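You operate a simulated robot arm through the tools that you are given. There is no shell and no other tool. Be economical: measure what you need, move in short steps, check, and stop when the job is done.

Carry out the task below with a simulated two-armed robot. There is one attempt and no reset: what you move stays moved.

TASK
Open the bottom drawer of the green bench, fetch the foil piece labelled "72" from the top of the green bench and set it in the inside of the green bench's bottom drawer and shut the drawer again. Then open the top drawer of the green bench, fetch the beige block and set it in the inside of the green bench's top drawer, then shut the drawer. Then take the blue rag on the rubber mat on the green bench and put it away on the top of the blue bench. Then turn the right spindle brake knob to 8. Then take the middle coil card and put it on the shelf of the small table. Then put the 50 cable lug from the top of the green bench on the top of the blue bench. Then take the grey sleeve and leave it on the brown board piece on the top of the green bench. Then open the bottom drawer of the grey bench, take the hose clip on the deck of the middle decoiler and put it away in the inside of the bottom drawer of the grey bench and shut the drawer again. Then open the grey cabinet door, take the small carton and put it on the upper shelf of the grey cabinet, then shut the door. Keep to this order. Set down upright: middle coil card.

It is judged by the outcome, as a careful person would: the job done as asked, and still so three seconds after it is handed in. It fails if anything else is knocked over, pushed out of place, dropped, spilled or broken.

THE ROBOT
Two 6-joint arms with two-finger parallel grippers on one trunk, on a base that drives. Base frame: it is fixed to the floor where the robot stands at the start and does not move with it; the origin is under the middle of the robot, x ahead of it, y to its left, z up. Readings come in m, degrees, newtons and seconds.
The left shoulder is at the start at [-0.107, 0.177, 0.71], the right one opposite. With the tool pointing down near the work surface each hand reaches from about 0.4 to 0.56 m from the robot's upright axis, wherever it stands, measured 20 degrees to its own side. Places, roughly: beige block (4x4x4 cm) [6.3, 0.1, 0.9]; blue rag (10x6x4 cm) [6.2, -0.1, 0.9]; bottom drawer of the green bench [5.8, -0.1, 0.4]; bottom drawer of the grey bench [4.1, -0.8, 0.4]; brown board piece (6x5x2 cm) [7.5, -0.2, 0.9]; cable lug [6, -0.25, 0.75]; foil piece [6.5, -0.25, 0.75]; grey cabinet door [7.9, 6.6, 0.5]; grey sleeve [7.5, -0.25, 0.75]; hose clip (5x7x2 cm) [5.2, 3, 0.4]; inside of the bottom drawer of the grey bench [4.1, -0.9, 0.3]; inside of the green bench's bottom drawer [5.8, -0.3, 0.3]; inside of the green bench's top drawer [5.8, -0.3, 0.7]; middle coil card [-0.75, 3, 0.25]; right spindle brake knob [-0.1, 3.7, 0.8]; shelf of the small table [-0.1, 4.4, 0.3]; small carton [5.25, 3.25, 0.5]; top drawer of the green bench [5.8, -0.1, 0.7]; top of the blue bench [8.9, 0, 0.9]; upper shelf of the grey cabinet [7.9, 6.8, 0.5]. Payload 1.57 kg a hand.
The TCP of each hand is the grasp point between the finger pads, 0.03 m short of the fingertips. In the tool frame z runs along the fingers and y along their closing line. The gripper opens to 0.08 m. The fingers are 0.017 m wide and 0.012 m thick; the gripper's body (0.04 by 0.082 m) begins 0.08 m behind the TCP.
Orientation is told as [roll, pitch, yaw] about the base's x, y, z axes, in that order, counted from this pose: with the fingers straight down and closing along the base's y, the tool's x points along the base's -x, its y along +y and its z along -z.

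THE INTERFACE
- The arms move only by the tool send_rows. It takes "left_targets", "right_targets" or both (then of equal length, played together; a hand with none holds still); each is a list of rows, each a list of 6 numbers: the shift along the tool's x, y, z in m, then the turn, a rotation vector about the tool's x, y, z in degrees. In form: [[dx, dy, dz, rx, ry, rz], ...]. A call has 1 to 8 rows; each row shifts and turns the commanded pose from where the row before left it, along the tool's axes as they then stand. "left_grip" and "right_grip" are, for a hand that has rows, the finger opening in m, from 0 to 0.08, set as the call begins (left out, the last holds). A row lasts 0.2 s, in which the tool goes at most 0.05 m and 8.6 degrees; a call with a longer step from one row to the next is refused whole, and so is a gripper value outside its range. Where a pose cannot be reached the arm comes as near as it can. A force on the tool above 40 N (or 10 N above the force at the start of the call, whichever is more), or a blocked arm, ends the call early, and 0.2 s more pass. The fingers move at their own pace (about 0.072 m/s each) and stop on an object; they squeeze with about 24 N. The grip force told is the motor's: it shows also when the fingers shut on nothing. Time passes only in rows, and 0.2 s behind the last, so rows that do not move let the fingers close. The reply holds the time, the measured pose of the TCP, the force on the tool along the base axes, the opening and the grip force, in the units named above and with some noise, with the torque about the TCP (base axes, N m) and any sound that the robot's microphone picked up.
- Cameras (640 x 400 px; columns grow to the right, rows downward): "scene" is now at [0.0503, 0.0019, 1.4397]; the picture's right is [0.02, -1.00, 0.00], its down [-0.68, -0.01, -0.73] and it looks along [0.73, 0.01, -0.68] (base axes); focal length 264 px, centre (320, 200). "left" rides on the left gripper at [0.072, 0.007, -0.122] in its tool frame; the picture's right is [-0.09, 1.00, 0.00], its down [-0.84, -0.08, -0.54] and it looks along [-0.54, -0.05, 0.84] (tool axes); focal length 238 px, centre (320, 200). "right" rides on the right gripper at [0.072, -0.007, -0.122] in its tool frame; the picture's right is [0.09, 1.00, 0.00], its down [-0.84, 0.08, -0.54] and it looks along [-0.54, 0.05, 0.84] (tool axes); focal length 238 px, centre (320, 200). There is no depth. A picture from a camera that has moved, and an enlarged one, comes with that camera's place and axes in the base frame and with its lens.
- camera(camera): a new picture of that camera. The clock stands still meanwhile.
- slide_trunk(by): slides the trunk up (or, below 0, down) by that many m; the arms and the scene camera ride with it, the base frame stays. It gives what a move gives, with no picture.
- roll_base(legs): drives the robot by 1 to 6 legs, each [ahead, left, turn to the left] in m, m and degrees, along the robot's own axes; the way and the turn of a leg run together, so that a leg with both is an arc; at most 1.5 m and 180 degrees a leg. The arms and the cameras ride along, it lands a little off, and it stops where it bumps. It gives what a move gives.
- head_to(pan, tilt): turns the head with the scene camera to pan (to the left, within 143 degrees either way) and tilt (down, from -29 to 69), counted from straight ahead of the robot. It gives what a move gives.
- enlarge(camera, box): a new picture of the part [left, top, right, bottom] of that camera's present view, enlarged. The clock stands still meanwhile.
- sign_off(): hands the job in; it is judged then, once.

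Work in short steps. Places have to be worked out from the pictures, the camera data and where the tool is seen: move nearer, look again, correct. Check each grasp and each placing, and mend what went wrong. You have 577 turns and 370 pictures in all, those below and enlarged ones among them. Open the grippers and draw the arms clear of the work before you hand the job in, unless the task says otherwise; then end with one line.

The tools are called after "Request:" as name(argument=value, ...) on one line, values as JSON. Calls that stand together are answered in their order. send_rows: Moves the arms, as the interface text tells. Its arguments: {"type":"object","properties":{"left_targets":{"type":"array","items":{"type":"array","items":{"type":"number"}}},"left_grip":{"type":"number"},"right_targets":{"type":"array","items":{"type":"array","items":{"type":"number"}}},"right_grip":{"type":"number"}},"required":[]} The other tools are called the same way: slide_trunk (by) slides the trunk up or down; roll_base (legs) drives the base; head_to (pan, tilt) turns the head that bears the scene camera; camera (camera) takes a picture; enlarge (camera, box) takes an enlarged picture of a part of a camera's view; sign_off () hands the job in.

At the start:

```text
time: 0.0
left_eef_pos: [0.4778, 0.2452, 0.7156]
left_ee_rot: [0.0, 0.0, 0.1]
left_wrist_force: [-0.6, 0.7, 0.1]
left_wrist_torque: [-0.01, 0.0, -0.05]
left_grip_width: 0.0797
left_grasp_force: 0.1
right_eef_pos: [0.3235, -0.1328, 0.707]
right_ee_rot: [0.0, 0.1, -0.1]
right_wrist_force: [0.2, 0.0, 0.3]
right_wrist_torque: [-0.01, -0.01, -0.01]
right_grip_width: 0.0798
right_grasp_force: 0.0
trunk travel left (down, up): [-0.15, 0.178]
robot x, y, heading: [-0.0005, -0.0003, -0.1]
head pan, tilt: [0.9, 43.1]
```

scene: 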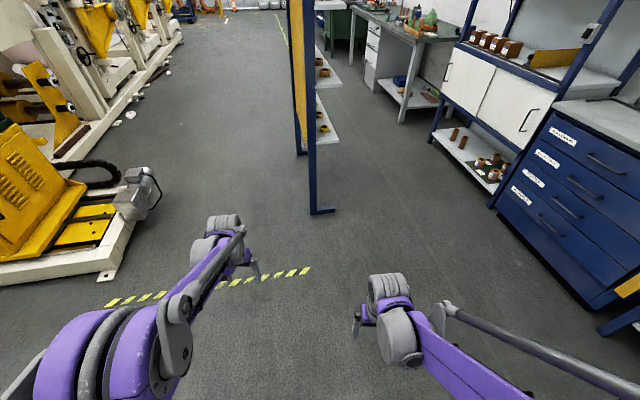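
right: 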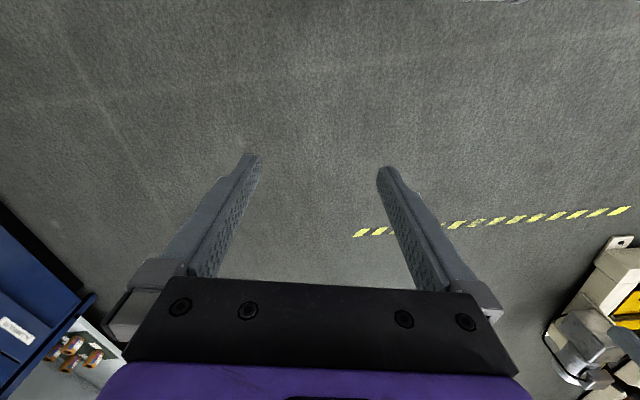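
left: 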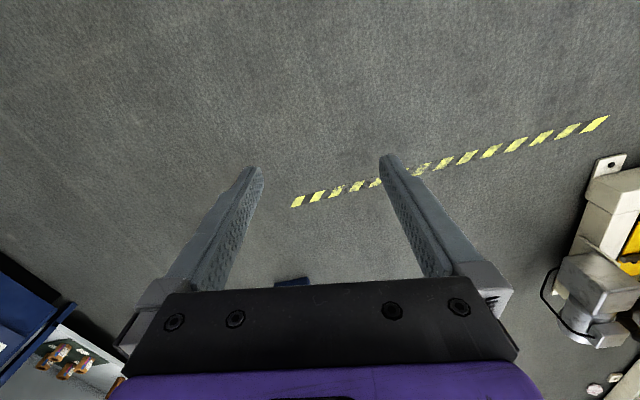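

I'll look ahead with the head raised to plan the drive.

Request:
head_to(pan=0, tilt=15)

Request:
camera(camera="scene")

```text
time: 0.9
left_eef_pos: [0.4787, 0.2457, 0.7162]
left_ee_rot: [0.0, 0.0, 0.0]
left_wrist_force: [-0.4, -1.2, -0.1]
left_wrist_torque: [0.0, 0.0, -0.01]
left_grip_width: 0.0798
left_grasp_force: 0.0
right_eef_pos: [0.3239, -0.1339, 0.7064]
right_ee_rot: [-0.1, 0.1, 0.0]
right_wrist_force: [0.0, 0.0, -0.1]
right_wrist_torque: [0.02, 0.0, -0.01]
right_grip_width: 0.0801
right_grasp_force: 0.0
trunk travel left (down, up): [-0.15, 0.178]
robot x, y, heading: [0.0032, -0.0016, -0.1]
head pan, tilt: [0.0, 15.0]
```

```text
366 pictures are left
camera scene: at [0.0609, 0.0006, 1.4837], right [0.0, -1.0, 0.0], down [-0.26, 0.0, -0.97], along [0.97, 0.0, -0.26], focal length 264 px, centre (320, 200)
```

scene: 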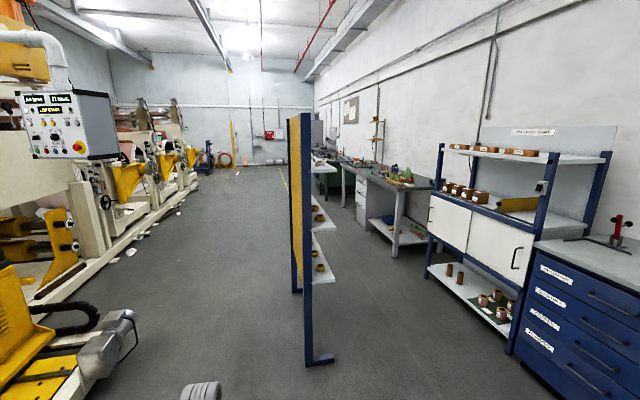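

The rack stands ahead around x 1.5–2.3 and y 0–0.2, with a free lane on its left (machine starts at y≈1.1). I'll shift left and drive along it.

Request:
roll_base(legs=[[0, 0.62, 0], [1.4, 0, 0], [1.4, 0, 0], [1.2, 0, 0]])

Request:
head_to(pan=-20, tilt=22)

Request:
camera(camera="scene")

```text
time: 25.8
left_eef_pos: [4.4983, 0.8673, 0.7163]
left_ee_rot: [0.0, 0.0, -0.7]
left_wrist_force: [0.2, -0.6, -0.3]
left_wrist_torque: [0.0, -0.01, 0.03]
left_grip_width: 0.0799
left_grasp_force: 0.0
right_eef_pos: [4.3387, 0.4895, 0.7071]
right_ee_rot: [0.0, 0.1, -0.7]
right_wrist_force: [0.1, -0.5, -0.4]
right_wrist_torque: [0.01, 0.03, 0.0]
right_grip_width: 0.0801
right_grasp_force: 0.0
trunk travel left (down, up): [-0.15, 0.178]
robot x, y, heading: [4.0149, 0.6284, -0.9]
head pan, tilt: [0.0, 15.0]
```

```text
time: 26.7
left_eef_pos: [4.4983, 0.8681, 0.716]
left_ee_rot: [-0.1, 0.0, -0.6]
left_wrist_force: [-0.3, -0.6, 0.5]
left_wrist_torque: [0.01, 0.03, 0.0]
left_grip_width: 0.0801
left_grasp_force: 0.0
right_eef_pos: [4.3396, 0.4897, 0.7061]
right_ee_rot: [0.0, 0.0, -0.7]
right_wrist_force: [0.4, -0.7, 1.2]
right_wrist_torque: [-0.02, 0.02, -0.03]
right_grip_width: 0.0799
right_grasp_force: 0.1
trunk travel left (down, up): [-0.15, 0.178]
robot x, y, heading: [4.0197, 0.6299, -1.2]
head pan, tilt: [-20.0, 22.0]
```

```text
365 pictures are left
camera scene: at [4.0716, 0.5963, 1.4724], right [-0.35, -0.94, 0.0], down [-0.35, 0.13, -0.93], along [0.87, -0.33, -0.37], focal length 264 px, centre (320, 200)
```

scene: 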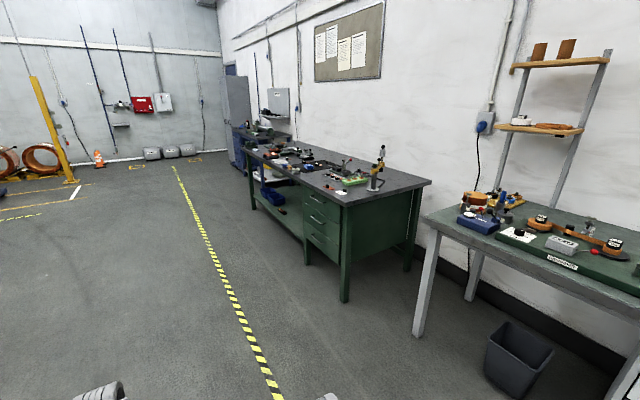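

The green bench front is at about y≈-0.16, starting at x≈5.5. I'll drive up beside it and turn to face it.

Request:
roll_base(legs=[[0.85, 0.15, 0], [0.85, 0.1, 0], [0, 0, -88.8]])

Request:
head_to(pan=0, tilt=38)

Request:
camera(camera="scene")

```text
time: 39.1
left_eef_pos: [5.9648, 0.3788, 0.7159]
left_ee_rot: [0.1, 0.1, -89.3]
left_wrist_force: [0.1, 0.2, 0.7]
left_wrist_torque: [-0.01, -0.05, -0.02]
left_grip_width: 0.0799
left_grasp_force: 0.0
right_eef_pos: [5.583, 0.5275, 0.7067]
right_ee_rot: [-0.1, 0.0, -89.3]
right_wrist_force: [0.8, 0.4, 1.1]
right_wrist_torque: [-0.01, 0.0, -0.01]
right_grip_width: 0.0799
right_grasp_force: 0.1
trunk travel left (down, up): [-0.15, 0.178]
robot x, y, heading: [5.7106, 0.8533, -89.3]
head pan, tilt: [-20.0, 22.0]
```

```text
time: 39.9
left_eef_pos: [5.9653, 0.3794, 0.7157]
left_ee_rot: [-0.1, 0.0, -89.3]
left_wrist_force: [0.4, -0.5, 0.0]
left_wrist_torque: [0.0, -0.01, -0.03]
left_grip_width: 0.08
left_grasp_force: 0.1
right_eef_pos: [5.583, 0.529, 0.7062]
right_ee_rot: [0.0, 0.0, -89.3]
right_wrist_force: [0.1, 0.2, -0.1]
right_wrist_torque: [-0.01, -0.03, -0.06]
right_grip_width: 0.0801
right_grasp_force: 0.0
trunk travel left (down, up): [-0.15, 0.178]
robot x, y, heading: [5.7153, 0.8532, -89.1]
head pan, tilt: [0.0, 38.0]
```

```text
364 pictures are left
camera scene: at [5.7138, 0.8004, 1.4473], right [-1.0, -0.01, 0.0], down [-0.01, 0.62, -0.79], along [0.01, -0.79, -0.62], focal length 264 px, centre (320, 200)
```

scene: 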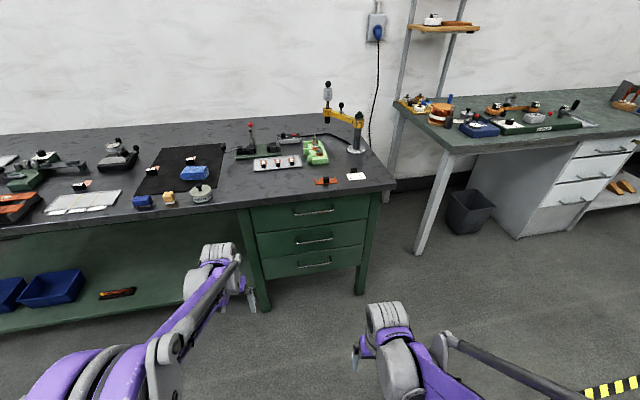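

Drawer handles are at about x≈5.73, z≈0.34/0.53/0.70. I'll zoom in on the bench top to identify objects.

Request:
enlarge(camera="scene", box=[0, 120, 210, 250])

Request:
enlarge(camera="scene", box=[200, 90, 400, 290])

```text
3.05 times, centred on (105, 185) of scene
camera zoom: at [5.7138, 0.8004, 1.4473], right [-1.0, -0.01, 0.0], down [-0.01, 0.62, -0.79], along [0.01, -0.79, -0.62], focal length 803 px, centre (975, 246)
```

zoom: 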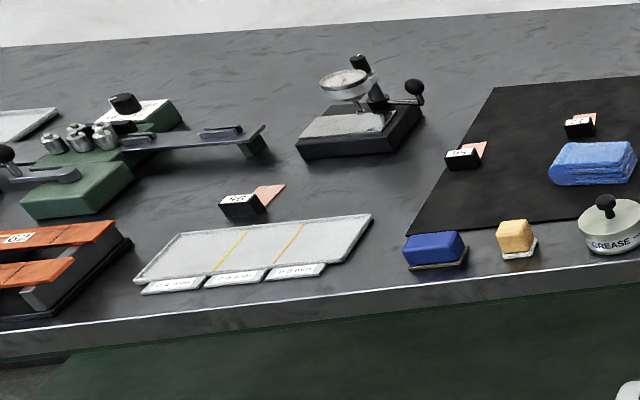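

```text
2.00 times, centred on (300, 190) of scene
camera zoom: at [5.7138, 0.8004, 1.4473], right [-1.0, -0.01, 0.0], down [-0.01, 0.62, -0.79], along [0.01, -0.79, -0.62], focal length 527 px, centre (360, 220)
```

zoom: 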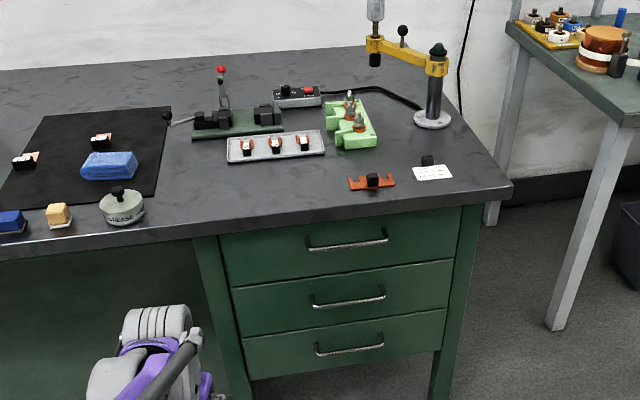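

I'll swing the right hand to point forward (toward the drawers), first moving it out, watching that nothing is hit.

Request:
send_rows(right_targets=[[-0.04, 0, 0, 0, 0, 0], [-0.04, 0, 0, 0, 0, 0], [-0.02, 0, 0, 0, -8.2, 0], [-0.02, 0, 0, 0, -8.2, 0], [-0.02, 0, 0, 0, -8.2, 0], [0, 0, 0, 0, -8.2, 0], [0, 0, 0, 0, -8.2, 0], [0, 0, 0, 0, -8.2, 0]])

Request:
send_rows(right_targets=[[0, 0, 0, 0, -8.2, 0], [0, 0, 0, 0, -8.2, 0], [0, 0, 0, 0, -8.2, 0], [0, 0, 0, 0, -8.2, 0], [0, 0, 0, 0, -8, 0], [0, 0, 0, 0, 0, 8.5], [0, 0, 0, 0, 0, 8.5], [0, 0, 0, 0, 0, 8.5]])

Request:
send_rows(right_targets=[[0, 0, 0, 0, 0, 8.5], [0, 0, 0, 0, 0, 8.5], [0, 0, 0, 0, 0, 8.5], [0, 0, 0, 0, 0, 8.5], [0, 0, 0, 0, 0, 8.5], [0, 0, 0, 0, 0, 8.5], [0, 0, 0, 0, 0, 8.5], [0, 0, 0, 0, 0, 5]])

```text
time: 41.7
left_eef_pos: [5.9662, 0.3787, 0.7171]
left_ee_rot: [0.0, 0.0, -89.2]
left_wrist_force: [-0.1, 0.5, 0.2]
left_wrist_torque: [-0.03, 0.0, -0.02]
left_grip_width: 0.0801
left_grasp_force: 0.1
right_eef_pos: [5.5855, 0.3888, 0.7148]
right_ee_rot: [0.0, -49.2, -89.3]
right_wrist_force: [0.0, 0.7, 0.3]
right_wrist_torque: [0.01, -0.02, -0.01]
right_grip_width: 0.0797
right_grasp_force: 0.1
trunk travel left (down, up): [-0.15, 0.178]
robot x, y, heading: [5.7164, 0.8513, -89.5]
head pan, tilt: [0.0, 38.0]
```

```text
time: 43.5
left_eef_pos: [5.9643, 0.378, 0.7164]
left_ee_rot: [0.0, 0.0, -89.3]
left_wrist_force: [0.2, 0.0, -0.6]
left_wrist_torque: [0.06, 0.0, 0.04]
left_grip_width: 0.0801
left_grasp_force: 0.0
right_eef_pos: [5.5831, 0.3539, 0.7498]
right_ee_rot: [78.0, -64.1, -169.8]
right_wrist_force: [-0.1, -0.2, 0.0]
right_wrist_torque: [-0.01, -0.01, 0.0]
right_grip_width: 0.0799
right_grasp_force: 0.0
right hand out of reach, approached as far as the arm can: row 3, 4, 5
trunk travel left (down, up): [-0.15, 0.178]
robot x, y, heading: [5.7175, 0.8542, -89.3]
head pan, tilt: [0.0, 38.0]
```

```text
time: 45.3
left_eef_pos: [5.9654, 0.3784, 0.7159]
left_ee_rot: [0.1, 0.0, -89.3]
left_wrist_force: [0.4, -0.2, 0.9]
left_wrist_torque: [-0.01, -0.02, 0.01]
left_grip_width: 0.0801
left_grasp_force: 0.1
right_eef_pos: [5.6119, 0.3756, 0.7336]
right_ee_rot: [77.2, -2.1, 179.6]
right_wrist_force: [0.8, -0.4, -0.1]
right_wrist_torque: [-0.02, 0.02, 0.0]
right_grip_width: 0.0801
right_grasp_force: 0.0
right hand out of reach, approached as far as the arm can: row 4, 5, 6, 7, 8
trunk travel left (down, up): [-0.15, 0.178]
robot x, y, heading: [5.7131, 0.8544, -89.1]
head pan, tilt: [0.0, 38.0]
```

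The right hand now points forward with the closing line vertical. I lower the trunk for the bottom drawer and drop the hand.

Request:
slide_trunk(by=-0.149)

Request:
send_rows(right_targets=[[0, -0.04, 0, 0, 0, 0], [0.02, -0.04, 0, 0, 0, 0], [0.02, -0.04, 0, 0, 0, 0], [0.02, -0.04, 0, 0, 0, 0], [0.02, -0.04, 0, 0, 0, 0], [0.02, -0.03, 0, 0, 0, 0]])

Request:
camera(camera="scene")

Request:
camera(camera="right")

```text
time: 47.1
left_eef_pos: [5.9654, 0.3797, 0.5677]
left_ee_rot: [-0.1, -0.1, -89.2]
left_wrist_force: [-0.2, 0.0, -0.5]
left_wrist_torque: [-0.01, 0.01, -0.04]
left_grip_width: 0.0799
left_grasp_force: 0.0
right_eef_pos: [5.6119, 0.363, 0.5662]
right_ee_rot: [74.6, -2.4, 179.9]
right_wrist_force: [0.1, 0.2, -0.1]
right_wrist_torque: [0.02, -0.02, 0.01]
right_grip_width: 0.0801
right_grasp_force: 0.2
trunk travel left (down, up): [-0.001, 0.327]
robot x, y, heading: [5.7108, 0.8539, -89.5]
head pan, tilt: [0.0, 38.0]
```

```text
time: 48.5
left_eef_pos: [5.9649, 0.3782, 0.5675]
left_ee_rot: [0.0, 0.0, -89.3]
left_wrist_force: [-0.5, -0.7, 0.8]
left_wrist_torque: [0.0, -0.02, -0.01]
left_grip_width: 0.08
left_grasp_force: 0.0
right_eef_pos: [5.7333, 0.3139, 0.4094]
right_ee_rot: [73.7, -2.8, -180.0]
right_wrist_force: [0.2, 1.0, 0.1]
right_wrist_torque: [0.02, 0.02, 0.02]
right_grip_width: 0.08
right_grasp_force: 0.1
right hand out of reach, approached as far as the arm can: row 1, 2, 3, 4, 5, 6
trunk travel left (down, up): [-0.001, 0.327]
robot x, y, heading: [5.713, 0.8517, -89.5]
head pan, tilt: [0.0, 38.0]
```

```text
361 pictures are left
camera scene: at [5.7146, 0.7583, 1.2951], right [-1.0, -0.01, 0.0], down [-0.01, 0.62, -0.79], along [0.01, -0.79, -0.62], focal length 264 px, centre (320, 200)
```

scene: 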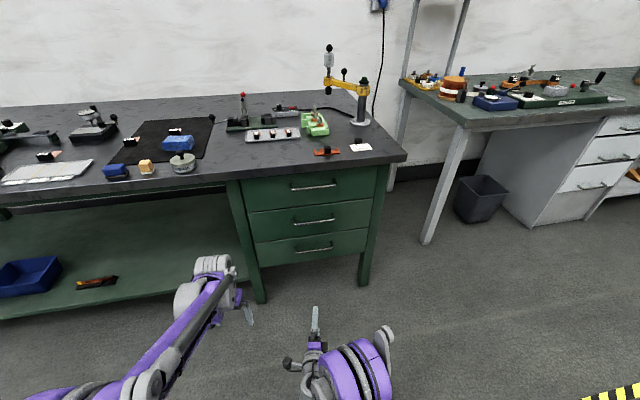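

```text
360 pictures are left
camera right: at [5.8059, 0.4327, 0.4346], right [0.14, -0.28, 0.95], down [-0.83, 0.5, 0.27], along [-0.55, -0.82, -0.16], focal length 238 px, centre (320, 200)
```

right: 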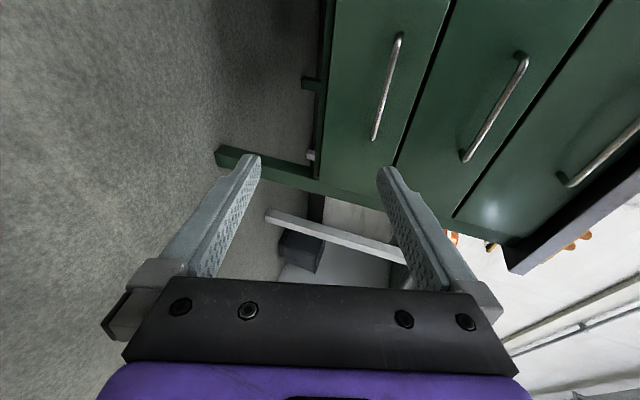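

Triangulating, the bottom handle is near (5.745, 0.0, 0.43). I extend the hand forward and up to that height to see whether the posture becomes reachable.

Request:
send_rows(right_targets=[[0.01, 0.03, 0.03, 0, 0, 0], [0.01, 0.03, 0.03, 0, 0, 0], [0.0, 0.03, 0.03, 0, 0, 0], [0, 0, 0.03, 0, 0, 0], [0, 0, 0.03, 0, 0, 0]])

```text
time: 49.7
left_eef_pos: [5.9638, 0.3771, 0.5677]
left_ee_rot: [0.0, 0.0, -89.3]
left_wrist_force: [0.5, 0.3, -0.3]
left_wrist_torque: [0.02, 0.02, -0.02]
left_grip_width: 0.0799
left_grasp_force: 0.1
right_eef_pos: [5.7517, 0.1459, 0.4562]
right_ee_rot: [73.9, -2.6, -180.0]
right_wrist_force: [-0.1, -0.6, -0.3]
right_wrist_torque: [-0.02, 0.01, 0.02]
right_grip_width: 0.0798
right_grasp_force: 0.0
trunk travel left (down, up): [-0.001, 0.327]
robot x, y, heading: [5.7134, 0.8516, -89.1]
head pan, tilt: [0.0, 38.0]
```

Reachable now, with a 16° downward pitch. Check with the wrist camera before closing in.

Request:
camera(camera="right")

```text
359 pictures are left
camera right: at [5.8249, 0.2644, 0.4799], right [0.14, -0.28, 0.95], down [-0.83, 0.5, 0.26], along [-0.55, -0.82, -0.16], focal length 238 px, centre (320, 200)
```

right: 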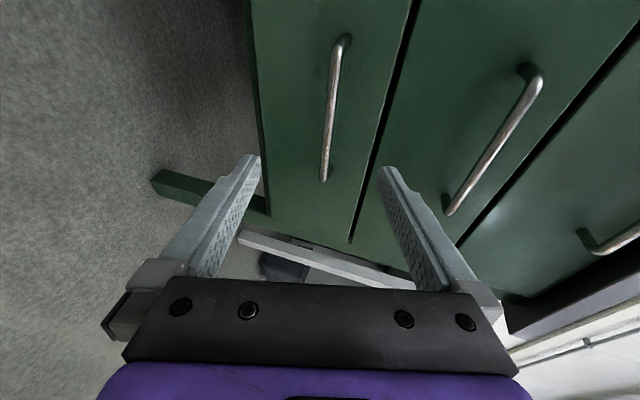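

Handle refined to (5.765, 0.01, 0.429). I move in over the bar with the gripper open.

Request:
send_rows(right_targets=[[0.006, 0.012, 0.03, 0, 0, 0], [0.006, 0, 0.03, 0, 0, 0], [0, 0, 0.03, 0, 0, 0], [0, 0, 0.03, 0, 0, 0]], right_grip=0.08)

Request:
camera(camera="right")

```text
time: 50.7
left_eef_pos: [5.9646, 0.3781, 0.5674]
left_ee_rot: [0.0, 0.0, -89.4]
left_wrist_force: [0.9, -0.1, 0.0]
left_wrist_torque: [0.04, -0.01, 0.03]
left_grip_width: 0.08
left_grasp_force: 0.0
right_eef_pos: [5.7624, 0.0271, 0.4343]
right_ee_rot: [74.0, -2.5, 179.8]
right_wrist_force: [-0.1, -0.4, 0.5]
right_wrist_torque: [-0.02, 0.02, 0.0]
right_grip_width: 0.0801
right_grasp_force: 0.1
trunk travel left (down, up): [-0.001, 0.327]
robot x, y, heading: [5.7125, 0.855, -89.4]
head pan, tilt: [0.0, 38.0]
```

```text
358 pictures are left
camera right: at [5.8365, 0.1461, 0.459], right [0.13, -0.27, 0.95], down [-0.83, 0.5, 0.26], along [-0.55, -0.82, -0.16], focal length 238 px, centre (320, 200)
```

right: 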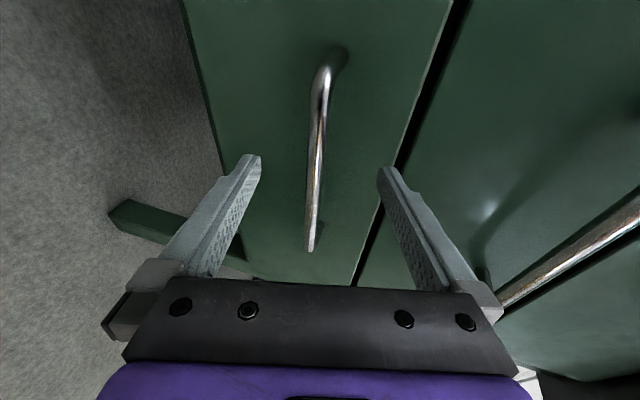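

The bar lies between the fingers. Close.

Request:
send_rows(right_targets=[[0, 0, 0.008, 0, 0, 0], [0, 0, 0, 0, 0, 0], [0, 0, 0, 0, 0, 0], [0, 0, 0, 0, 0, 0]], right_grip=0.0)

```text
time: 51.7
left_eef_pos: [5.9652, 0.3789, 0.567]
left_ee_rot: [-0.1, 0.1, -89.3]
left_wrist_force: [0.3, 0.3, 1.4]
left_wrist_torque: [0.01, 0.01, 0.02]
left_grip_width: 0.0799
left_grasp_force: 0.0
right_eef_pos: [5.7613, 0.0231, 0.4317]
right_ee_rot: [74.1, -2.5, 179.9]
right_wrist_force: [1.5, 1.1, -12.0]
right_wrist_torque: [0.15, 0.41, 0.49]
right_grip_width: 0.012
right_grasp_force: 28.8
right hand out of reach, approached as far as the arm can: row 1
trunk travel left (down, up): [-0.001, 0.327]
robot x, y, heading: [5.7143, 0.8551, -89.3]
head pan, tilt: [0.0, 38.0]
stopped in row 4 (right hand): the force on the tool passed its limit at 42 N (the readings are from after the stop); the commanded pose is now the measured one
```

Gripped the 12 mm bar. Pull straight back.

Request:
send_rows(right_targets=[[0, -0.0055, -0.0192, 0, 0, 0], [0, -0.0083, -0.0288, 0, 0, 0], [0, -0.0083, -0.0288, 0, 0, 0], [0, -0.0083, -0.0288, 0, 0, 0], [0, -0.0083, -0.0288, 0, 0, 0]])

```text
time: 52.9
left_eef_pos: [5.9638, 0.3795, 0.5674]
left_ee_rot: [0.1, 0.0, -89.3]
left_wrist_force: [0.8, -0.7, 0.0]
left_wrist_torque: [0.0, 0.0, 0.0]
left_grip_width: 0.0799
left_grasp_force: 0.0
right_eef_pos: [5.7571, 0.1618, 0.4312]
right_ee_rot: [73.7, -2.6, 179.5]
right_wrist_force: [-26.8, -4.7, 0.4]
right_wrist_torque: [-0.18, 0.67, -0.46]
right_grip_width: 0.012
right_grasp_force: 29.2
trunk travel left (down, up): [-0.001, 0.327]
robot x, y, heading: [5.7108, 0.8515, -89.2]
head pan, tilt: [0.0, 38.0]
```

Drawer is following. Lateral force -27 N builds up; I relieve it with a small +x shift and keep pulling.

Request:
send_rows(right_targets=[[0.004, -0.0055, -0.0192, 0, 0, 0], [0.001, -0.0083, -0.0288, 0, 0, 0], [0.001, -0.0083, -0.0288, 0, 0, 0], [0, -0.0055, -0.0192, 0, 0, 0]])

Request:
camera(camera="scene")

```text
time: 53.9
left_eef_pos: [5.9626, 0.3798, 0.5679]
left_ee_rot: [0.1, -0.1, -89.3]
left_wrist_force: [-0.2, 0.5, 1.8]
left_wrist_torque: [-0.03, 0.01, -0.02]
left_grip_width: 0.0801
left_grasp_force: 0.1
right_eef_pos: [5.7618, 0.2631, 0.4312]
right_ee_rot: [73.4, -2.8, 179.3]
right_wrist_force: [-35.9, -8.0, 14.4]
right_wrist_torque: [-0.39, -0.05, -0.86]
right_grip_width: 0.0123
right_grasp_force: 28.8
trunk travel left (down, up): [-0.001, 0.327]
robot x, y, heading: [5.7123, 0.8538, -89.3]
head pan, tilt: [0.0, 38.0]
```

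```text
357 pictures are left
camera scene: at [5.7122, 0.7596, 1.2952], right [-1.0, -0.01, 0.0], down [-0.01, 0.62, -0.79], along [0.01, -0.79, -0.62], focal length 264 px, centre (320, 200)
```

scene: 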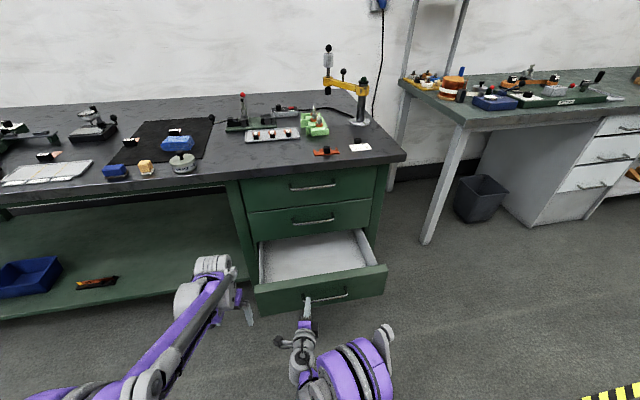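

Drawer is open about 0.25 m with a clear interior. Release and back the base off.

Request:
send_rows(right_targets=[[0, 0, 0, 0, 0, 0], [0, 0, 0, 0, 0, 0], [0, 0, 0, 0, 0, 0]], right_grip=0.08)

Request:
roll_base(legs=[[-0.15, 0, 0]])

Request:
slide_trunk(by=0.32)

Request:
camera(camera="scene")

```text
time: 54.7
left_eef_pos: [5.963, 0.3795, 0.5661]
left_ee_rot: [0.1, 0.1, -89.3]
left_wrist_force: [0.7, 0.3, 0.1]
left_wrist_torque: [0.01, 0.01, -0.01]
left_grip_width: 0.08
left_grasp_force: 0.2
right_eef_pos: [5.7688, 0.2634, 0.431]
right_ee_rot: [73.5, -2.7, -179.7]
right_wrist_force: [0.1, 1.1, -0.7]
right_wrist_torque: [0.02, -0.03, 0.04]
right_grip_width: 0.0798
right_grasp_force: 0.0
trunk travel left (down, up): [-0.001, 0.327]
robot x, y, heading: [5.7127, 0.8533, -89.4]
head pan, tilt: [0.0, 38.0]
```

```text
time: 56.1
left_eef_pos: [5.9622, 0.5294, 0.5669]
left_ee_rot: [0.0, -0.1, -89.4]
left_wrist_force: [-0.9, -0.1, -0.7]
left_wrist_torque: [-0.01, -0.01, 0.01]
left_grip_width: 0.08
left_grasp_force: 0.0
right_eef_pos: [5.7669, 0.4133, 0.4312]
right_ee_rot: [73.4, -2.8, -179.9]
right_wrist_force: [-0.8, -0.8, -0.4]
right_wrist_torque: [-0.01, -0.03, -0.01]
right_grip_width: 0.0799
right_grasp_force: 0.1
trunk travel left (down, up): [-0.001, 0.327]
robot x, y, heading: [5.7135, 1.0037, -89.4]
head pan, tilt: [0.0, 38.0]
```

```text
time: 59.2
left_eef_pos: [5.963, 0.5294, 0.8866]
left_ee_rot: [-0.1, 0.1, -89.4]
left_wrist_force: [-0.4, 0.3, -0.1]
left_wrist_torque: [-0.01, -0.04, 0.0]
left_grip_width: 0.0801
left_grasp_force: 0.1
right_eef_pos: [5.7664, 0.3901, 0.7694]
right_ee_rot: [75.1, -2.7, -179.9]
right_wrist_force: [-0.2, 0.3, 0.1]
right_wrist_torque: [-0.01, 0.01, 0.03]
right_grip_width: 0.0799
right_grasp_force: 0.1
trunk travel left (down, up): [-0.321, 0.007]
robot x, y, heading: [5.7097, 1.0009, -89.3]
head pan, tilt: [0.0, 38.0]
```

```text
356 pictures are left
camera scene: at [5.712, 0.9611, 1.6217], right [-1.0, -0.01, 0.0], down [-0.01, 0.62, -0.79], along [0.01, -0.79, -0.62], focal length 264 px, centre (320, 200)
```

scene: 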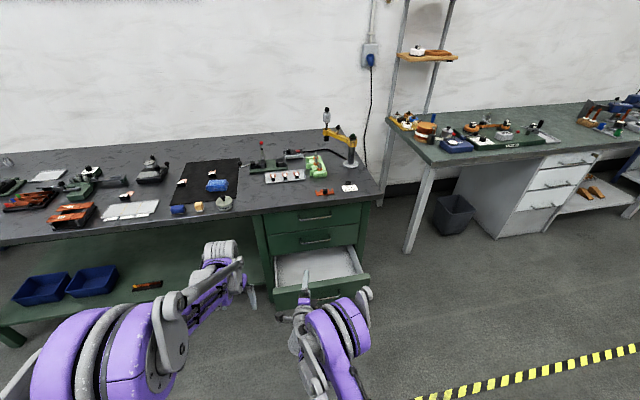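

Now shift left along the bench to read the labels of the foil pieces.

Request:
roll_base(legs=[[0, 0.6, 0], [0.35, 0, 0]])

Request:
camera(camera="scene")

```text
time: 66.5
left_eef_pos: [6.5643, 0.2617, 0.8875]
left_ee_rot: [0.1, 0.1, -90.0]
left_wrist_force: [-0.1, 0.9, -0.2]
left_wrist_torque: [-0.01, -0.02, -0.02]
left_grip_width: 0.0801
left_grasp_force: 0.0
right_eef_pos: [6.368, 0.1288, 0.7688]
right_ee_rot: [75.0, -2.6, 179.5]
right_wrist_force: [1.5, 0.3, -10.8]
right_wrist_torque: [0.08, 0.19, 0.02]
right_grip_width: 0.0695
right_grasp_force: 0.0
trunk travel left (down, up): [-0.321, 0.007]
robot x, y, heading: [6.3235, 0.7411, -89.7]
head pan, tilt: [0.0, 38.0]
stopped in leg 2: the force on the tool passed its limit at 139 N (the readings are from after the stop); the commanded pose is now the measured one
```

```text
355 pictures are left
camera scene: at [6.3188, 0.697, 1.6218], right [-1.0, 0.0, 0.0], down [0.0, 0.62, -0.79], along [0.0, -0.79, -0.62], focal length 264 px, centre (320, 200)
```

scene: 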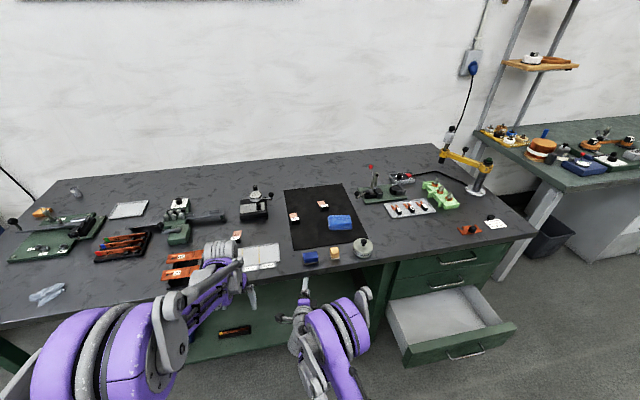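

The right hand bumped the bench edge (edge y≈0.1, z≈0.77). I back off a bit and return the right hand to point down and retracted.

Request:
roll_base(legs=[[-0.15, 0, 0]])

Request:
send_rows(right_targets=[[0, 0.03, 0, 0, 0, -8.5], [0, 0.03, 0, 0, 0, -8.5], [0, 0.03, 0, 0, 0, -8.5], [0, 0.03, 0, 0, 0, -8.5], [0, 0.0, 0, 0, 0, -8.5], [0, 0, 0, 0, 0, -8.5], [0, 0, 0, 0, 0, -8.5], [0, 0, 0, 0, 0, -8.5]])

Request:
send_rows(right_targets=[[0, 0, 0, 0, 0, -8.5], [0, 0, 0, 0, 0, -8.5], [0, 0, 0, 0, 0, -5], [0, 0, 0, 0, 8.5, 0], [0, 0, 0, 0, 8.5, 0], [0, 0, 0, 0, 8.5, 0], [0, 0, 0, 0, 8.5, 0], [0, 0, 0, 0, 8.5, 0]])

Request:
send_rows(right_targets=[[0, 0, 0, 0, 8.5, 0], [0, 0, 0, 0, 8.5, 0], [0, 0, 0, 0, 8.5, 0], [0, 0, 0, 0, 6, 0]])

```text
time: 67.9
left_eef_pos: [6.5636, 0.4093, 0.8867]
left_ee_rot: [0.1, 0.1, -90.1]
left_wrist_force: [0.2, -0.3, 0.1]
left_wrist_torque: [0.03, -0.01, 0.0]
left_grip_width: 0.0801
left_grasp_force: 0.1
right_eef_pos: [6.3668, 0.2754, 0.7706]
right_ee_rot: [75.1, -2.8, 179.3]
right_wrist_force: [0.5, -0.4, 0.0]
right_wrist_torque: [-0.01, 0.01, 0.01]
right_grip_width: 0.08
right_grasp_force: 0.1
trunk travel left (down, up): [-0.321, 0.007]
robot x, y, heading: [6.3199, 0.8911, -90.3]
head pan, tilt: [0.0, 38.0]
```

```text
time: 69.7
left_eef_pos: [6.565, 0.4098, 0.8876]
left_ee_rot: [-0.1, -0.1, -90.0]
left_wrist_force: [1.3, 0.4, 0.5]
left_wrist_torque: [0.0, -0.01, -0.02]
left_grip_width: 0.0801
left_grasp_force: 0.1
right_eef_pos: [6.3978, 0.2465, 0.8814]
right_ee_rot: [50.8, -65.8, -144.6]
right_wrist_force: [-1.4, -0.6, 0.1]
right_wrist_torque: [0.01, 0.01, 0.0]
right_grip_width: 0.08
right_grasp_force: 0.1
trunk travel left (down, up): [-0.321, 0.007]
robot x, y, heading: [6.3181, 0.8851, -90.1]
head pan, tilt: [0.0, 38.0]
```

```text
time: 71.5
left_eef_pos: [6.5645, 0.4092, 0.8859]
left_ee_rot: [0.0, 0.1, -90.0]
left_wrist_force: [-1.2, 0.1, -1.6]
left_wrist_torque: [-0.01, -0.01, 0.04]
left_grip_width: 0.0804
left_grasp_force: 0.0
right_eef_pos: [6.3974, 0.2461, 0.8798]
right_ee_rot: [-3.3, -32.3, -89.0]
right_wrist_force: [-0.4, -0.7, -0.3]
right_wrist_torque: [0.01, -0.05, 0.02]
right_grip_width: 0.0799
right_grasp_force: 0.0
trunk travel left (down, up): [-0.321, 0.007]
robot x, y, heading: [6.316, 0.8877, -90.0]
head pan, tilt: [0.0, 38.0]
```

```text
time: 72.5
left_eef_pos: [6.5646, 0.4097, 0.8873]
left_ee_rot: [0.0, 0.1, -90.2]
left_wrist_force: [-0.3, 0.1, -0.4]
left_wrist_torque: [-0.03, -0.01, 0.01]
left_grip_width: 0.08
left_grasp_force: 0.0
right_eef_pos: [6.3979, 0.246, 0.8788]
right_ee_rot: [-2.7, -1.0, -90.5]
right_wrist_force: [0.2, 0.1, -0.2]
right_wrist_torque: [0.02, 0.01, -0.03]
right_grip_width: 0.0798
right_grasp_force: 0.1
trunk travel left (down, up): [-0.321, 0.007]
robot x, y, heading: [6.3211, 0.8902, -90.0]
head pan, tilt: [0.0, 38.0]
```

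Bench top ≈0.85, so fingertips are right at that level. I raise both hands 0.13 m and look at the bench top.

Request:
send_rows(left_targets=[[0, 0, -0.045, 0, 0, 0], [0, 0, -0.045, 0, 0, 0], [0, 0, -0.04, 0, 0, 0]], right_targets=[[0, 0, -0.045, 0, 0, 0], [0, 0, -0.045, 0, 0, 0], [0, 0, -0.04, 0, 0, 0]])

Request:
head_to(pan=0, tilt=45)

Request:
enlarge(camera="scene", box=[140, 120, 400, 280])

```text
time: 73.3
left_eef_pos: [6.5631, 0.4099, 1.018]
left_ee_rot: [0.0, 0.1, -90.2]
left_wrist_force: [-0.2, 0.0, -0.3]
left_wrist_torque: [-0.03, -0.01, -0.02]
left_grip_width: 0.08
left_grasp_force: 0.0
right_eef_pos: [6.4034, 0.2485, 1.0112]
right_ee_rot: [-2.6, -1.0, -90.8]
right_wrist_force: [-0.5, -0.3, 0.2]
right_wrist_torque: [-0.01, 0.0, 0.0]
right_grip_width: 0.08
right_grasp_force: 0.1
trunk travel left (down, up): [-0.321, 0.007]
robot x, y, heading: [6.3204, 0.8859, -90.1]
head pan, tilt: [0.0, 38.0]
```

```text
time: 74.0
left_eef_pos: [6.563, 0.4082, 1.0172]
left_ee_rot: [0.0, 0.0, -90.1]
left_wrist_force: [-0.6, -0.1, 0.2]
left_wrist_torque: [0.02, 0.01, 0.0]
left_grip_width: 0.0803
left_grasp_force: 0.1
right_eef_pos: [6.4055, 0.2482, 1.0092]
right_ee_rot: [-2.7, -1.0, -90.7]
right_wrist_force: [0.9, 0.1, 0.3]
right_wrist_torque: [0.0, 0.02, 0.0]
right_grip_width: 0.0801
right_grasp_force: 0.0
trunk travel left (down, up): [-0.321, 0.007]
robot x, y, heading: [6.3186, 0.8873, -90.3]
head pan, tilt: [0.0, 45.0]
```

```text
2.46 times, centred on (270, 200) of scene
camera zoom: at [6.3192, 0.8502, 1.6115], right [-1.0, 0.0, 0.0], down [0.0, 0.71, -0.71], along [0.0, -0.71, -0.71], focal length 649 px, centre (443, 200)
```

zoom: 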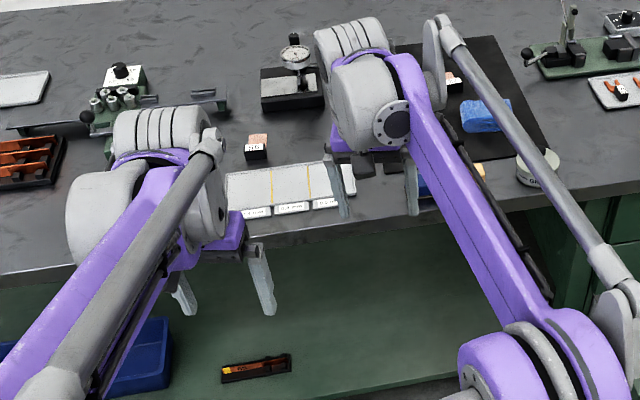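

The arms block the view; I drive ahead 0.25 so the right wrist camera looks at the foil pieces from above.

Request:
roll_base(legs=[[0.25, 0, 0]])

Request:
camera(camera="right")

Request:
camera(camera="left")

```text
time: 75.8
left_eef_pos: [6.5659, 0.164, 1.0154]
left_ee_rot: [-0.1, 0.0, -89.7]
left_wrist_force: [0.7, -0.3, 0.6]
left_wrist_torque: [-0.01, -0.01, -0.02]
left_grip_width: 0.08
left_grasp_force: 0.1
right_eef_pos: [6.4087, 0.0026, 1.0094]
right_ee_rot: [-2.7, -1.0, -90.3]
right_wrist_force: [0.7, 0.7, -0.2]
right_wrist_torque: [-0.02, 0.0, -0.01]
right_grip_width: 0.08
right_grasp_force: 0.0
trunk travel left (down, up): [-0.321, 0.007]
robot x, y, heading: [6.316, 0.6417, -89.8]
head pan, tilt: [0.0, 45.0]
```

```text
353 pictures are left
camera right: at [6.4083, 0.0768, 1.1305], right [1.0, 0.09, -0.05], down [0.1, -0.83, 0.55], along [0.01, -0.55, -0.83], focal length 238 px, centre (320, 200)
```

right: 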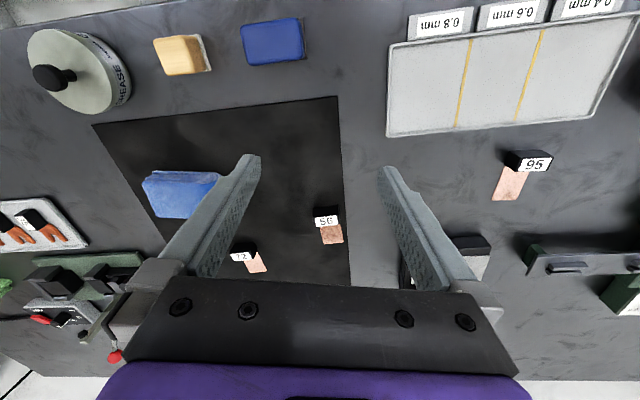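

```text
352 pictures are left
camera left: at [6.5725, 0.2351, 1.1371], right [1.0, -0.09, 0.0], down [-0.07, -0.84, 0.54], along [-0.05, -0.54, -0.84], focal length 238 px, centre (320, 200)
```

left: 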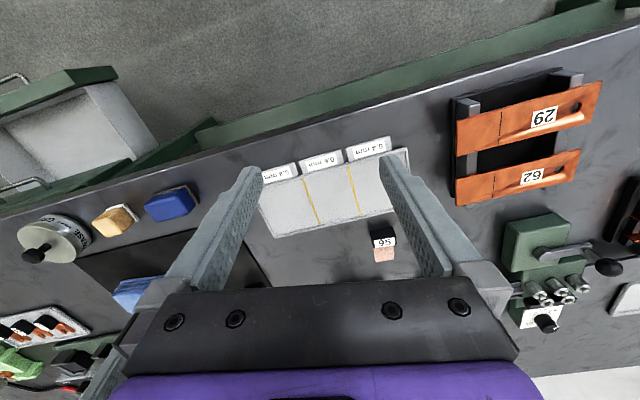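

"72" is the piece near (6.29, -0.22) on the mat. I look down to judge how close the base can come to the bench.

Request:
head_to(pan=0, tilt=69)

Request:
camera(camera="scene")

```text
time: 76.7
left_eef_pos: [6.5674, 0.1638, 1.0161]
left_ee_rot: [0.0, 0.1, -89.8]
left_wrist_force: [0.1, 0.5, 0.1]
left_wrist_torque: [0.01, 0.01, -0.03]
left_grip_width: 0.0799
left_grasp_force: 0.1
right_eef_pos: [6.4089, 0.0022, 1.0105]
right_ee_rot: [-2.6, -1.1, -90.3]
right_wrist_force: [0.0, -0.5, -0.3]
right_wrist_torque: [0.01, 0.0, 0.01]
right_grip_width: 0.0801
right_grasp_force: 0.0
trunk travel left (down, up): [-0.321, 0.007]
robot x, y, heading: [6.317, 0.6379, -89.7]
head pan, tilt: [0.0, 68.8]
```

```text
351 pictures are left
camera scene: at [6.3197, 0.6291, 1.5827], right [-1.0, -0.01, 0.0], down [0.0, 0.93, -0.36], along [0.0, -0.36, -0.93], focal length 264 px, centre (320, 200)
```

scene: 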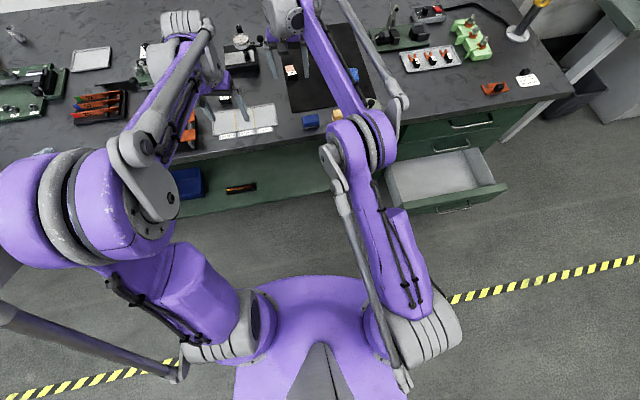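

The base reaches <0.2 m ahead of its axis, so I can come closer. I pull the right hand back and to the right first, then drive in.

Request:
send_rows(right_targets=[[0.03, -0.04, -0.01, 0, 0, 0], [0.03, -0.04, -0.01, 0, 0, 0], [0.03, -0.04, -0.01, 0, 0, 0], [0.03, -0.04, -0.01, 0, 0, 0], [0.01, -0.02, 0, 2.6, 1, 0]], left_targets=[[0.02, 0, -0.02, 0, 0, 0], [0.02, 0, -0.02, 0, 0, 0], [0.02, 0, 0, 0, 0, 0], [0.02, 0, 0, 0, 0, 0], [0.02, 0, 0, 0, 0, 0]])

Request:
roll_base(legs=[[0.25, 0.08, 0]])

Request:
camera(camera="right")

```text
refused: row 1 steps farther than a row can; nothing moved
```

```text
time: 78.5
left_eef_pos: [6.6485, -0.0839, 1.016]
left_ee_rot: [0.1, 0.0, -89.6]
left_wrist_force: [0.5, -0.4, 0.2]
left_wrist_torque: [0.01, 0.04, -0.01]
left_grip_width: 0.08
left_grasp_force: 0.0
right_eef_pos: [6.4908, -0.2454, 1.0103]
right_ee_rot: [-2.7, -1.1, -90.2]
right_wrist_force: [0.6, 0.3, 0.0]
right_wrist_torque: [0.02, 0.01, -0.02]
right_grip_width: 0.0801
right_grasp_force: 0.1
trunk travel left (down, up): [-0.321, 0.007]
robot x, y, heading: [6.3998, 0.3927, -89.6]
head pan, tilt: [0.0, 68.8]
```

```text
350 pictures are left
camera right: at [6.4897, -0.1709, 1.1306], right [0.99, 0.09, -0.05], down [0.1, -0.83, 0.55], along [0.01, -0.55, -0.83], focal length 238 px, centre (320, 200)
```

right: 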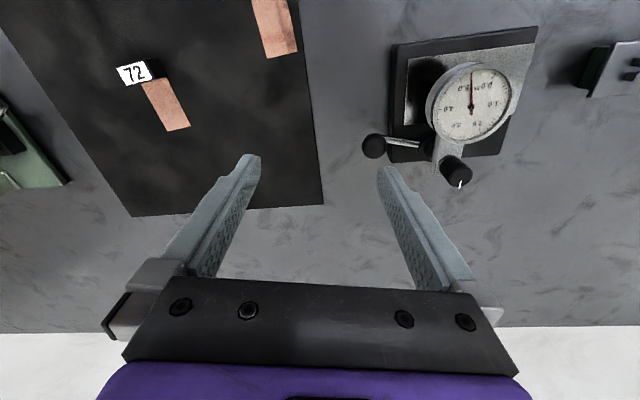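

No contact happened, though the order was unlucky; from now on I'll keep dependent calls separate. The "72" block is at (6.30, -0.215); I move the right hand above it.

Request:
send_rows(right_targets=[[0.01, -0.045, 0, 1, 0, 0], [0.01, -0.045, 0, 1, 1, 0], [0.01, -0.045, 0, 0.7, 0, 0], [0.005, -0.045, 0, 0, 0, 0], [0, -0.006, 0, 0, 0, 0]])

Request:
camera(camera="right")

```text
time: 79.7
left_eef_pos: [6.6474, -0.0851, 1.0159]
left_ee_rot: [0.0, -0.1, -89.7]
left_wrist_force: [0.0, 0.4, 0.0]
left_wrist_torque: [0.03, 0.02, -0.02]
left_grip_width: 0.0799
left_grasp_force: 0.0
right_eef_pos: [6.3037, -0.212, 1.0239]
right_ee_rot: [-5.4, 0.0, -90.2]
right_wrist_force: [0.9, 0.3, 0.0]
right_wrist_torque: [0.0, 0.0, 0.0]
right_grip_width: 0.0798
right_grasp_force: 0.0
trunk travel left (down, up): [-0.321, 0.007]
robot x, y, heading: [6.4027, 0.3936, -89.6]
head pan, tilt: [0.0, 68.8]
```

```text
349 pictures are left
camera right: at [6.3092, -0.1388, 1.1458], right [0.99, 0.09, -0.09], down [0.13, -0.84, 0.53], along [-0.03, -0.54, -0.84], focal length 238 px, centre (320, 200)
```

right: 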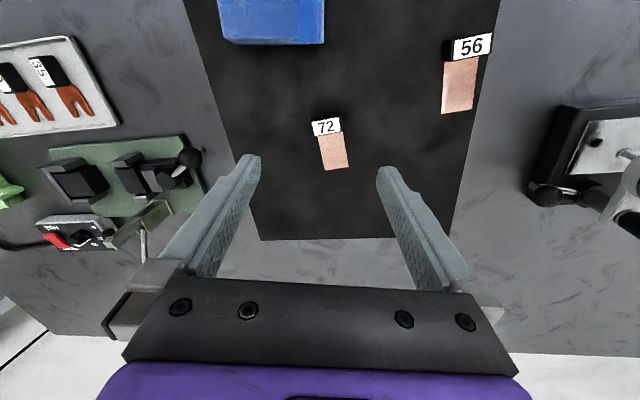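

Centre of the block (6.297, -0.2155). I correct the small roll and lower to just above it.

Request:
send_rows(right_targets=[[-0.003, -0.007, 0.03, -5.4, 0, 0], [0, 0, 0.03, 0, 0, 0], [0, 0, 0.03, 0, 0, 0], [0, 0, 0.02, 0, 0, 0]])

Request:
camera(camera="right")

```text
time: 80.7
left_eef_pos: [6.6485, -0.0834, 1.016]
left_ee_rot: [0.1, 0.0, -89.6]
left_wrist_force: [-1.3, -0.9, -0.3]
left_wrist_torque: [-0.02, 0.02, -0.02]
left_grip_width: 0.08
left_grasp_force: 0.1
right_eef_pos: [6.2936, -0.2107, 0.9147]
right_ee_rot: [0.1, 0.1, -90.3]
right_wrist_force: [-0.4, 0.4, 0.1]
right_wrist_torque: [-0.02, -0.01, -0.03]
right_grip_width: 0.0799
right_grasp_force: 0.0
trunk travel left (down, up): [-0.321, 0.007]
robot x, y, heading: [6.399, 0.3958, -89.8]
head pan, tilt: [0.0, 68.8]
```

```text
348 pictures are left
camera right: at [6.2878, -0.1393, 1.0364], right [1.0, 0.09, 0.0], down [0.07, -0.84, 0.54], along [0.05, -0.54, -0.84], focal length 238 px, centre (320, 200)
```

right: 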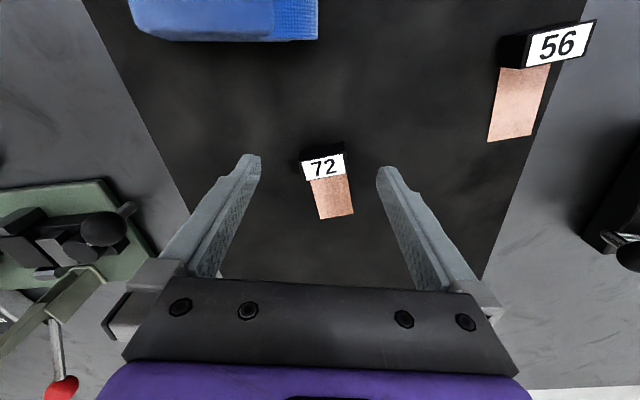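

Aligned. Lower 0.03 and close.

Request:
send_rows(right_targets=[[-0.001, 0.003, 0.02, 0, 0, 0], [0, 0, 0.011, 0, 0, 0]])

Request:
send_rows(right_targets=[[0, 0, 0, 0, 0, 0], [0, 0, 0, 0, 0, 0], [0, 0, 0, 0, 0, 0], [0, 0, 0, 0, 0, 0]], right_grip=0.0)

Request:
camera(camera="right")

```text
time: 81.3
left_eef_pos: [6.6473, -0.084, 1.0174]
left_ee_rot: [0.0, 0.0, -89.6]
left_wrist_force: [1.0, 0.7, 0.1]
left_wrist_torque: [0.0, -0.02, -0.03]
left_grip_width: 0.0801
left_grasp_force: 0.1
right_eef_pos: [6.298, -0.2119, 0.8855]
right_ee_rot: [0.0, -0.1, -90.2]
right_wrist_force: [-0.3, -0.1, 0.4]
right_wrist_torque: [-0.03, -0.03, 0.0]
right_grip_width: 0.0803
right_grasp_force: 0.2
trunk travel left (down, up): [-0.321, 0.007]
robot x, y, heading: [6.4007, 0.3947, -89.7]
head pan, tilt: [0.0, 68.8]
```

```text
time: 82.3
left_eef_pos: [6.6491, -0.084, 1.0159]
left_ee_rot: [0.0, -0.1, -89.6]
left_wrist_force: [-0.2, 0.5, 0.0]
left_wrist_torque: [-0.01, -0.01, -0.02]
left_grip_width: 0.0799
left_grasp_force: 0.0
right_eef_pos: [6.2979, -0.2129, 0.8842]
right_ee_rot: [0.0, 0.0, -90.2]
right_wrist_force: [0.4, -0.5, 0.6]
right_wrist_torque: [-0.02, -0.03, 0.0]
right_grip_width: 0.0378
right_grasp_force: 23.8
trunk travel left (down, up): [-0.321, 0.007]
robot x, y, heading: [6.4021, 0.3911, -89.7]
head pan, tilt: [0.0, 68.8]
```

```text
347 pictures are left
camera right: at [6.2915, -0.1406, 1.0066], right [1.0, 0.09, 0.0], down [0.07, -0.84, 0.54], along [0.05, -0.54, -0.84], focal length 238 px, centre (320, 200)
```

right: 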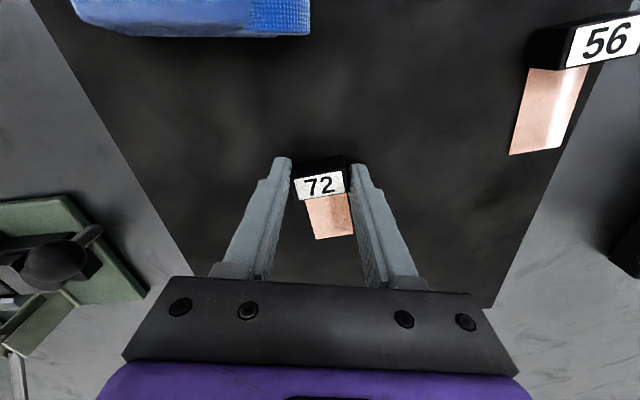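

Gripped (0.038 m, 24 N). Lift 0.14 m.

Request:
send_rows(right_targets=[[0, 0, -0.03, 0, 0, 0], [0, 0, -0.04, 0, 0, 0], [0, 0, -0.04, 0, 0, 0], [0, 0, -0.03, 0, 0, 0]])

Request:
camera(camera="right")

```text
time: 83.3
left_eef_pos: [6.6488, -0.0845, 1.0169]
left_ee_rot: [-0.1, 0.0, -89.6]
left_wrist_force: [0.5, 0.7, -0.5]
left_wrist_torque: [-0.02, -0.01, 0.01]
left_grip_width: 0.0795
left_grasp_force: 0.2
right_eef_pos: [6.2978, -0.2144, 1.022]
right_ee_rot: [0.0, 0.0, -90.1]
right_wrist_force: [0.3, -0.7, -0.4]
right_wrist_torque: [-0.02, -0.02, 0.01]
right_grip_width: 0.038
right_grasp_force: 23.8
trunk travel left (down, up): [-0.321, 0.007]
robot x, y, heading: [6.4005, 0.3906, -89.8]
head pan, tilt: [0.0, 68.8]
```

```text
346 pictures are left
camera right: at [6.2908, -0.1418, 1.1442], right [1.0, 0.09, 0.0], down [0.07, -0.84, 0.54], along [0.05, -0.54, -0.84], focal length 238 px, centre (320, 200)
```

right: 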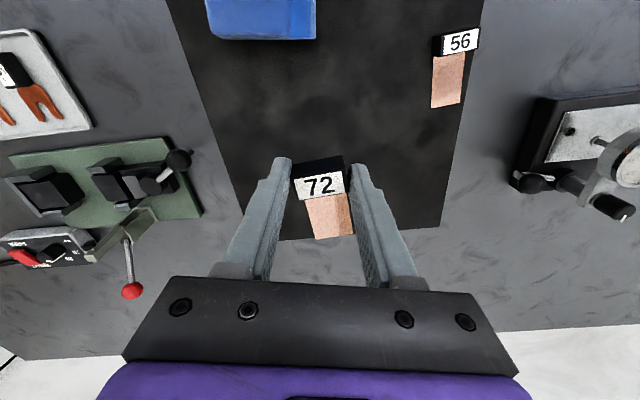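

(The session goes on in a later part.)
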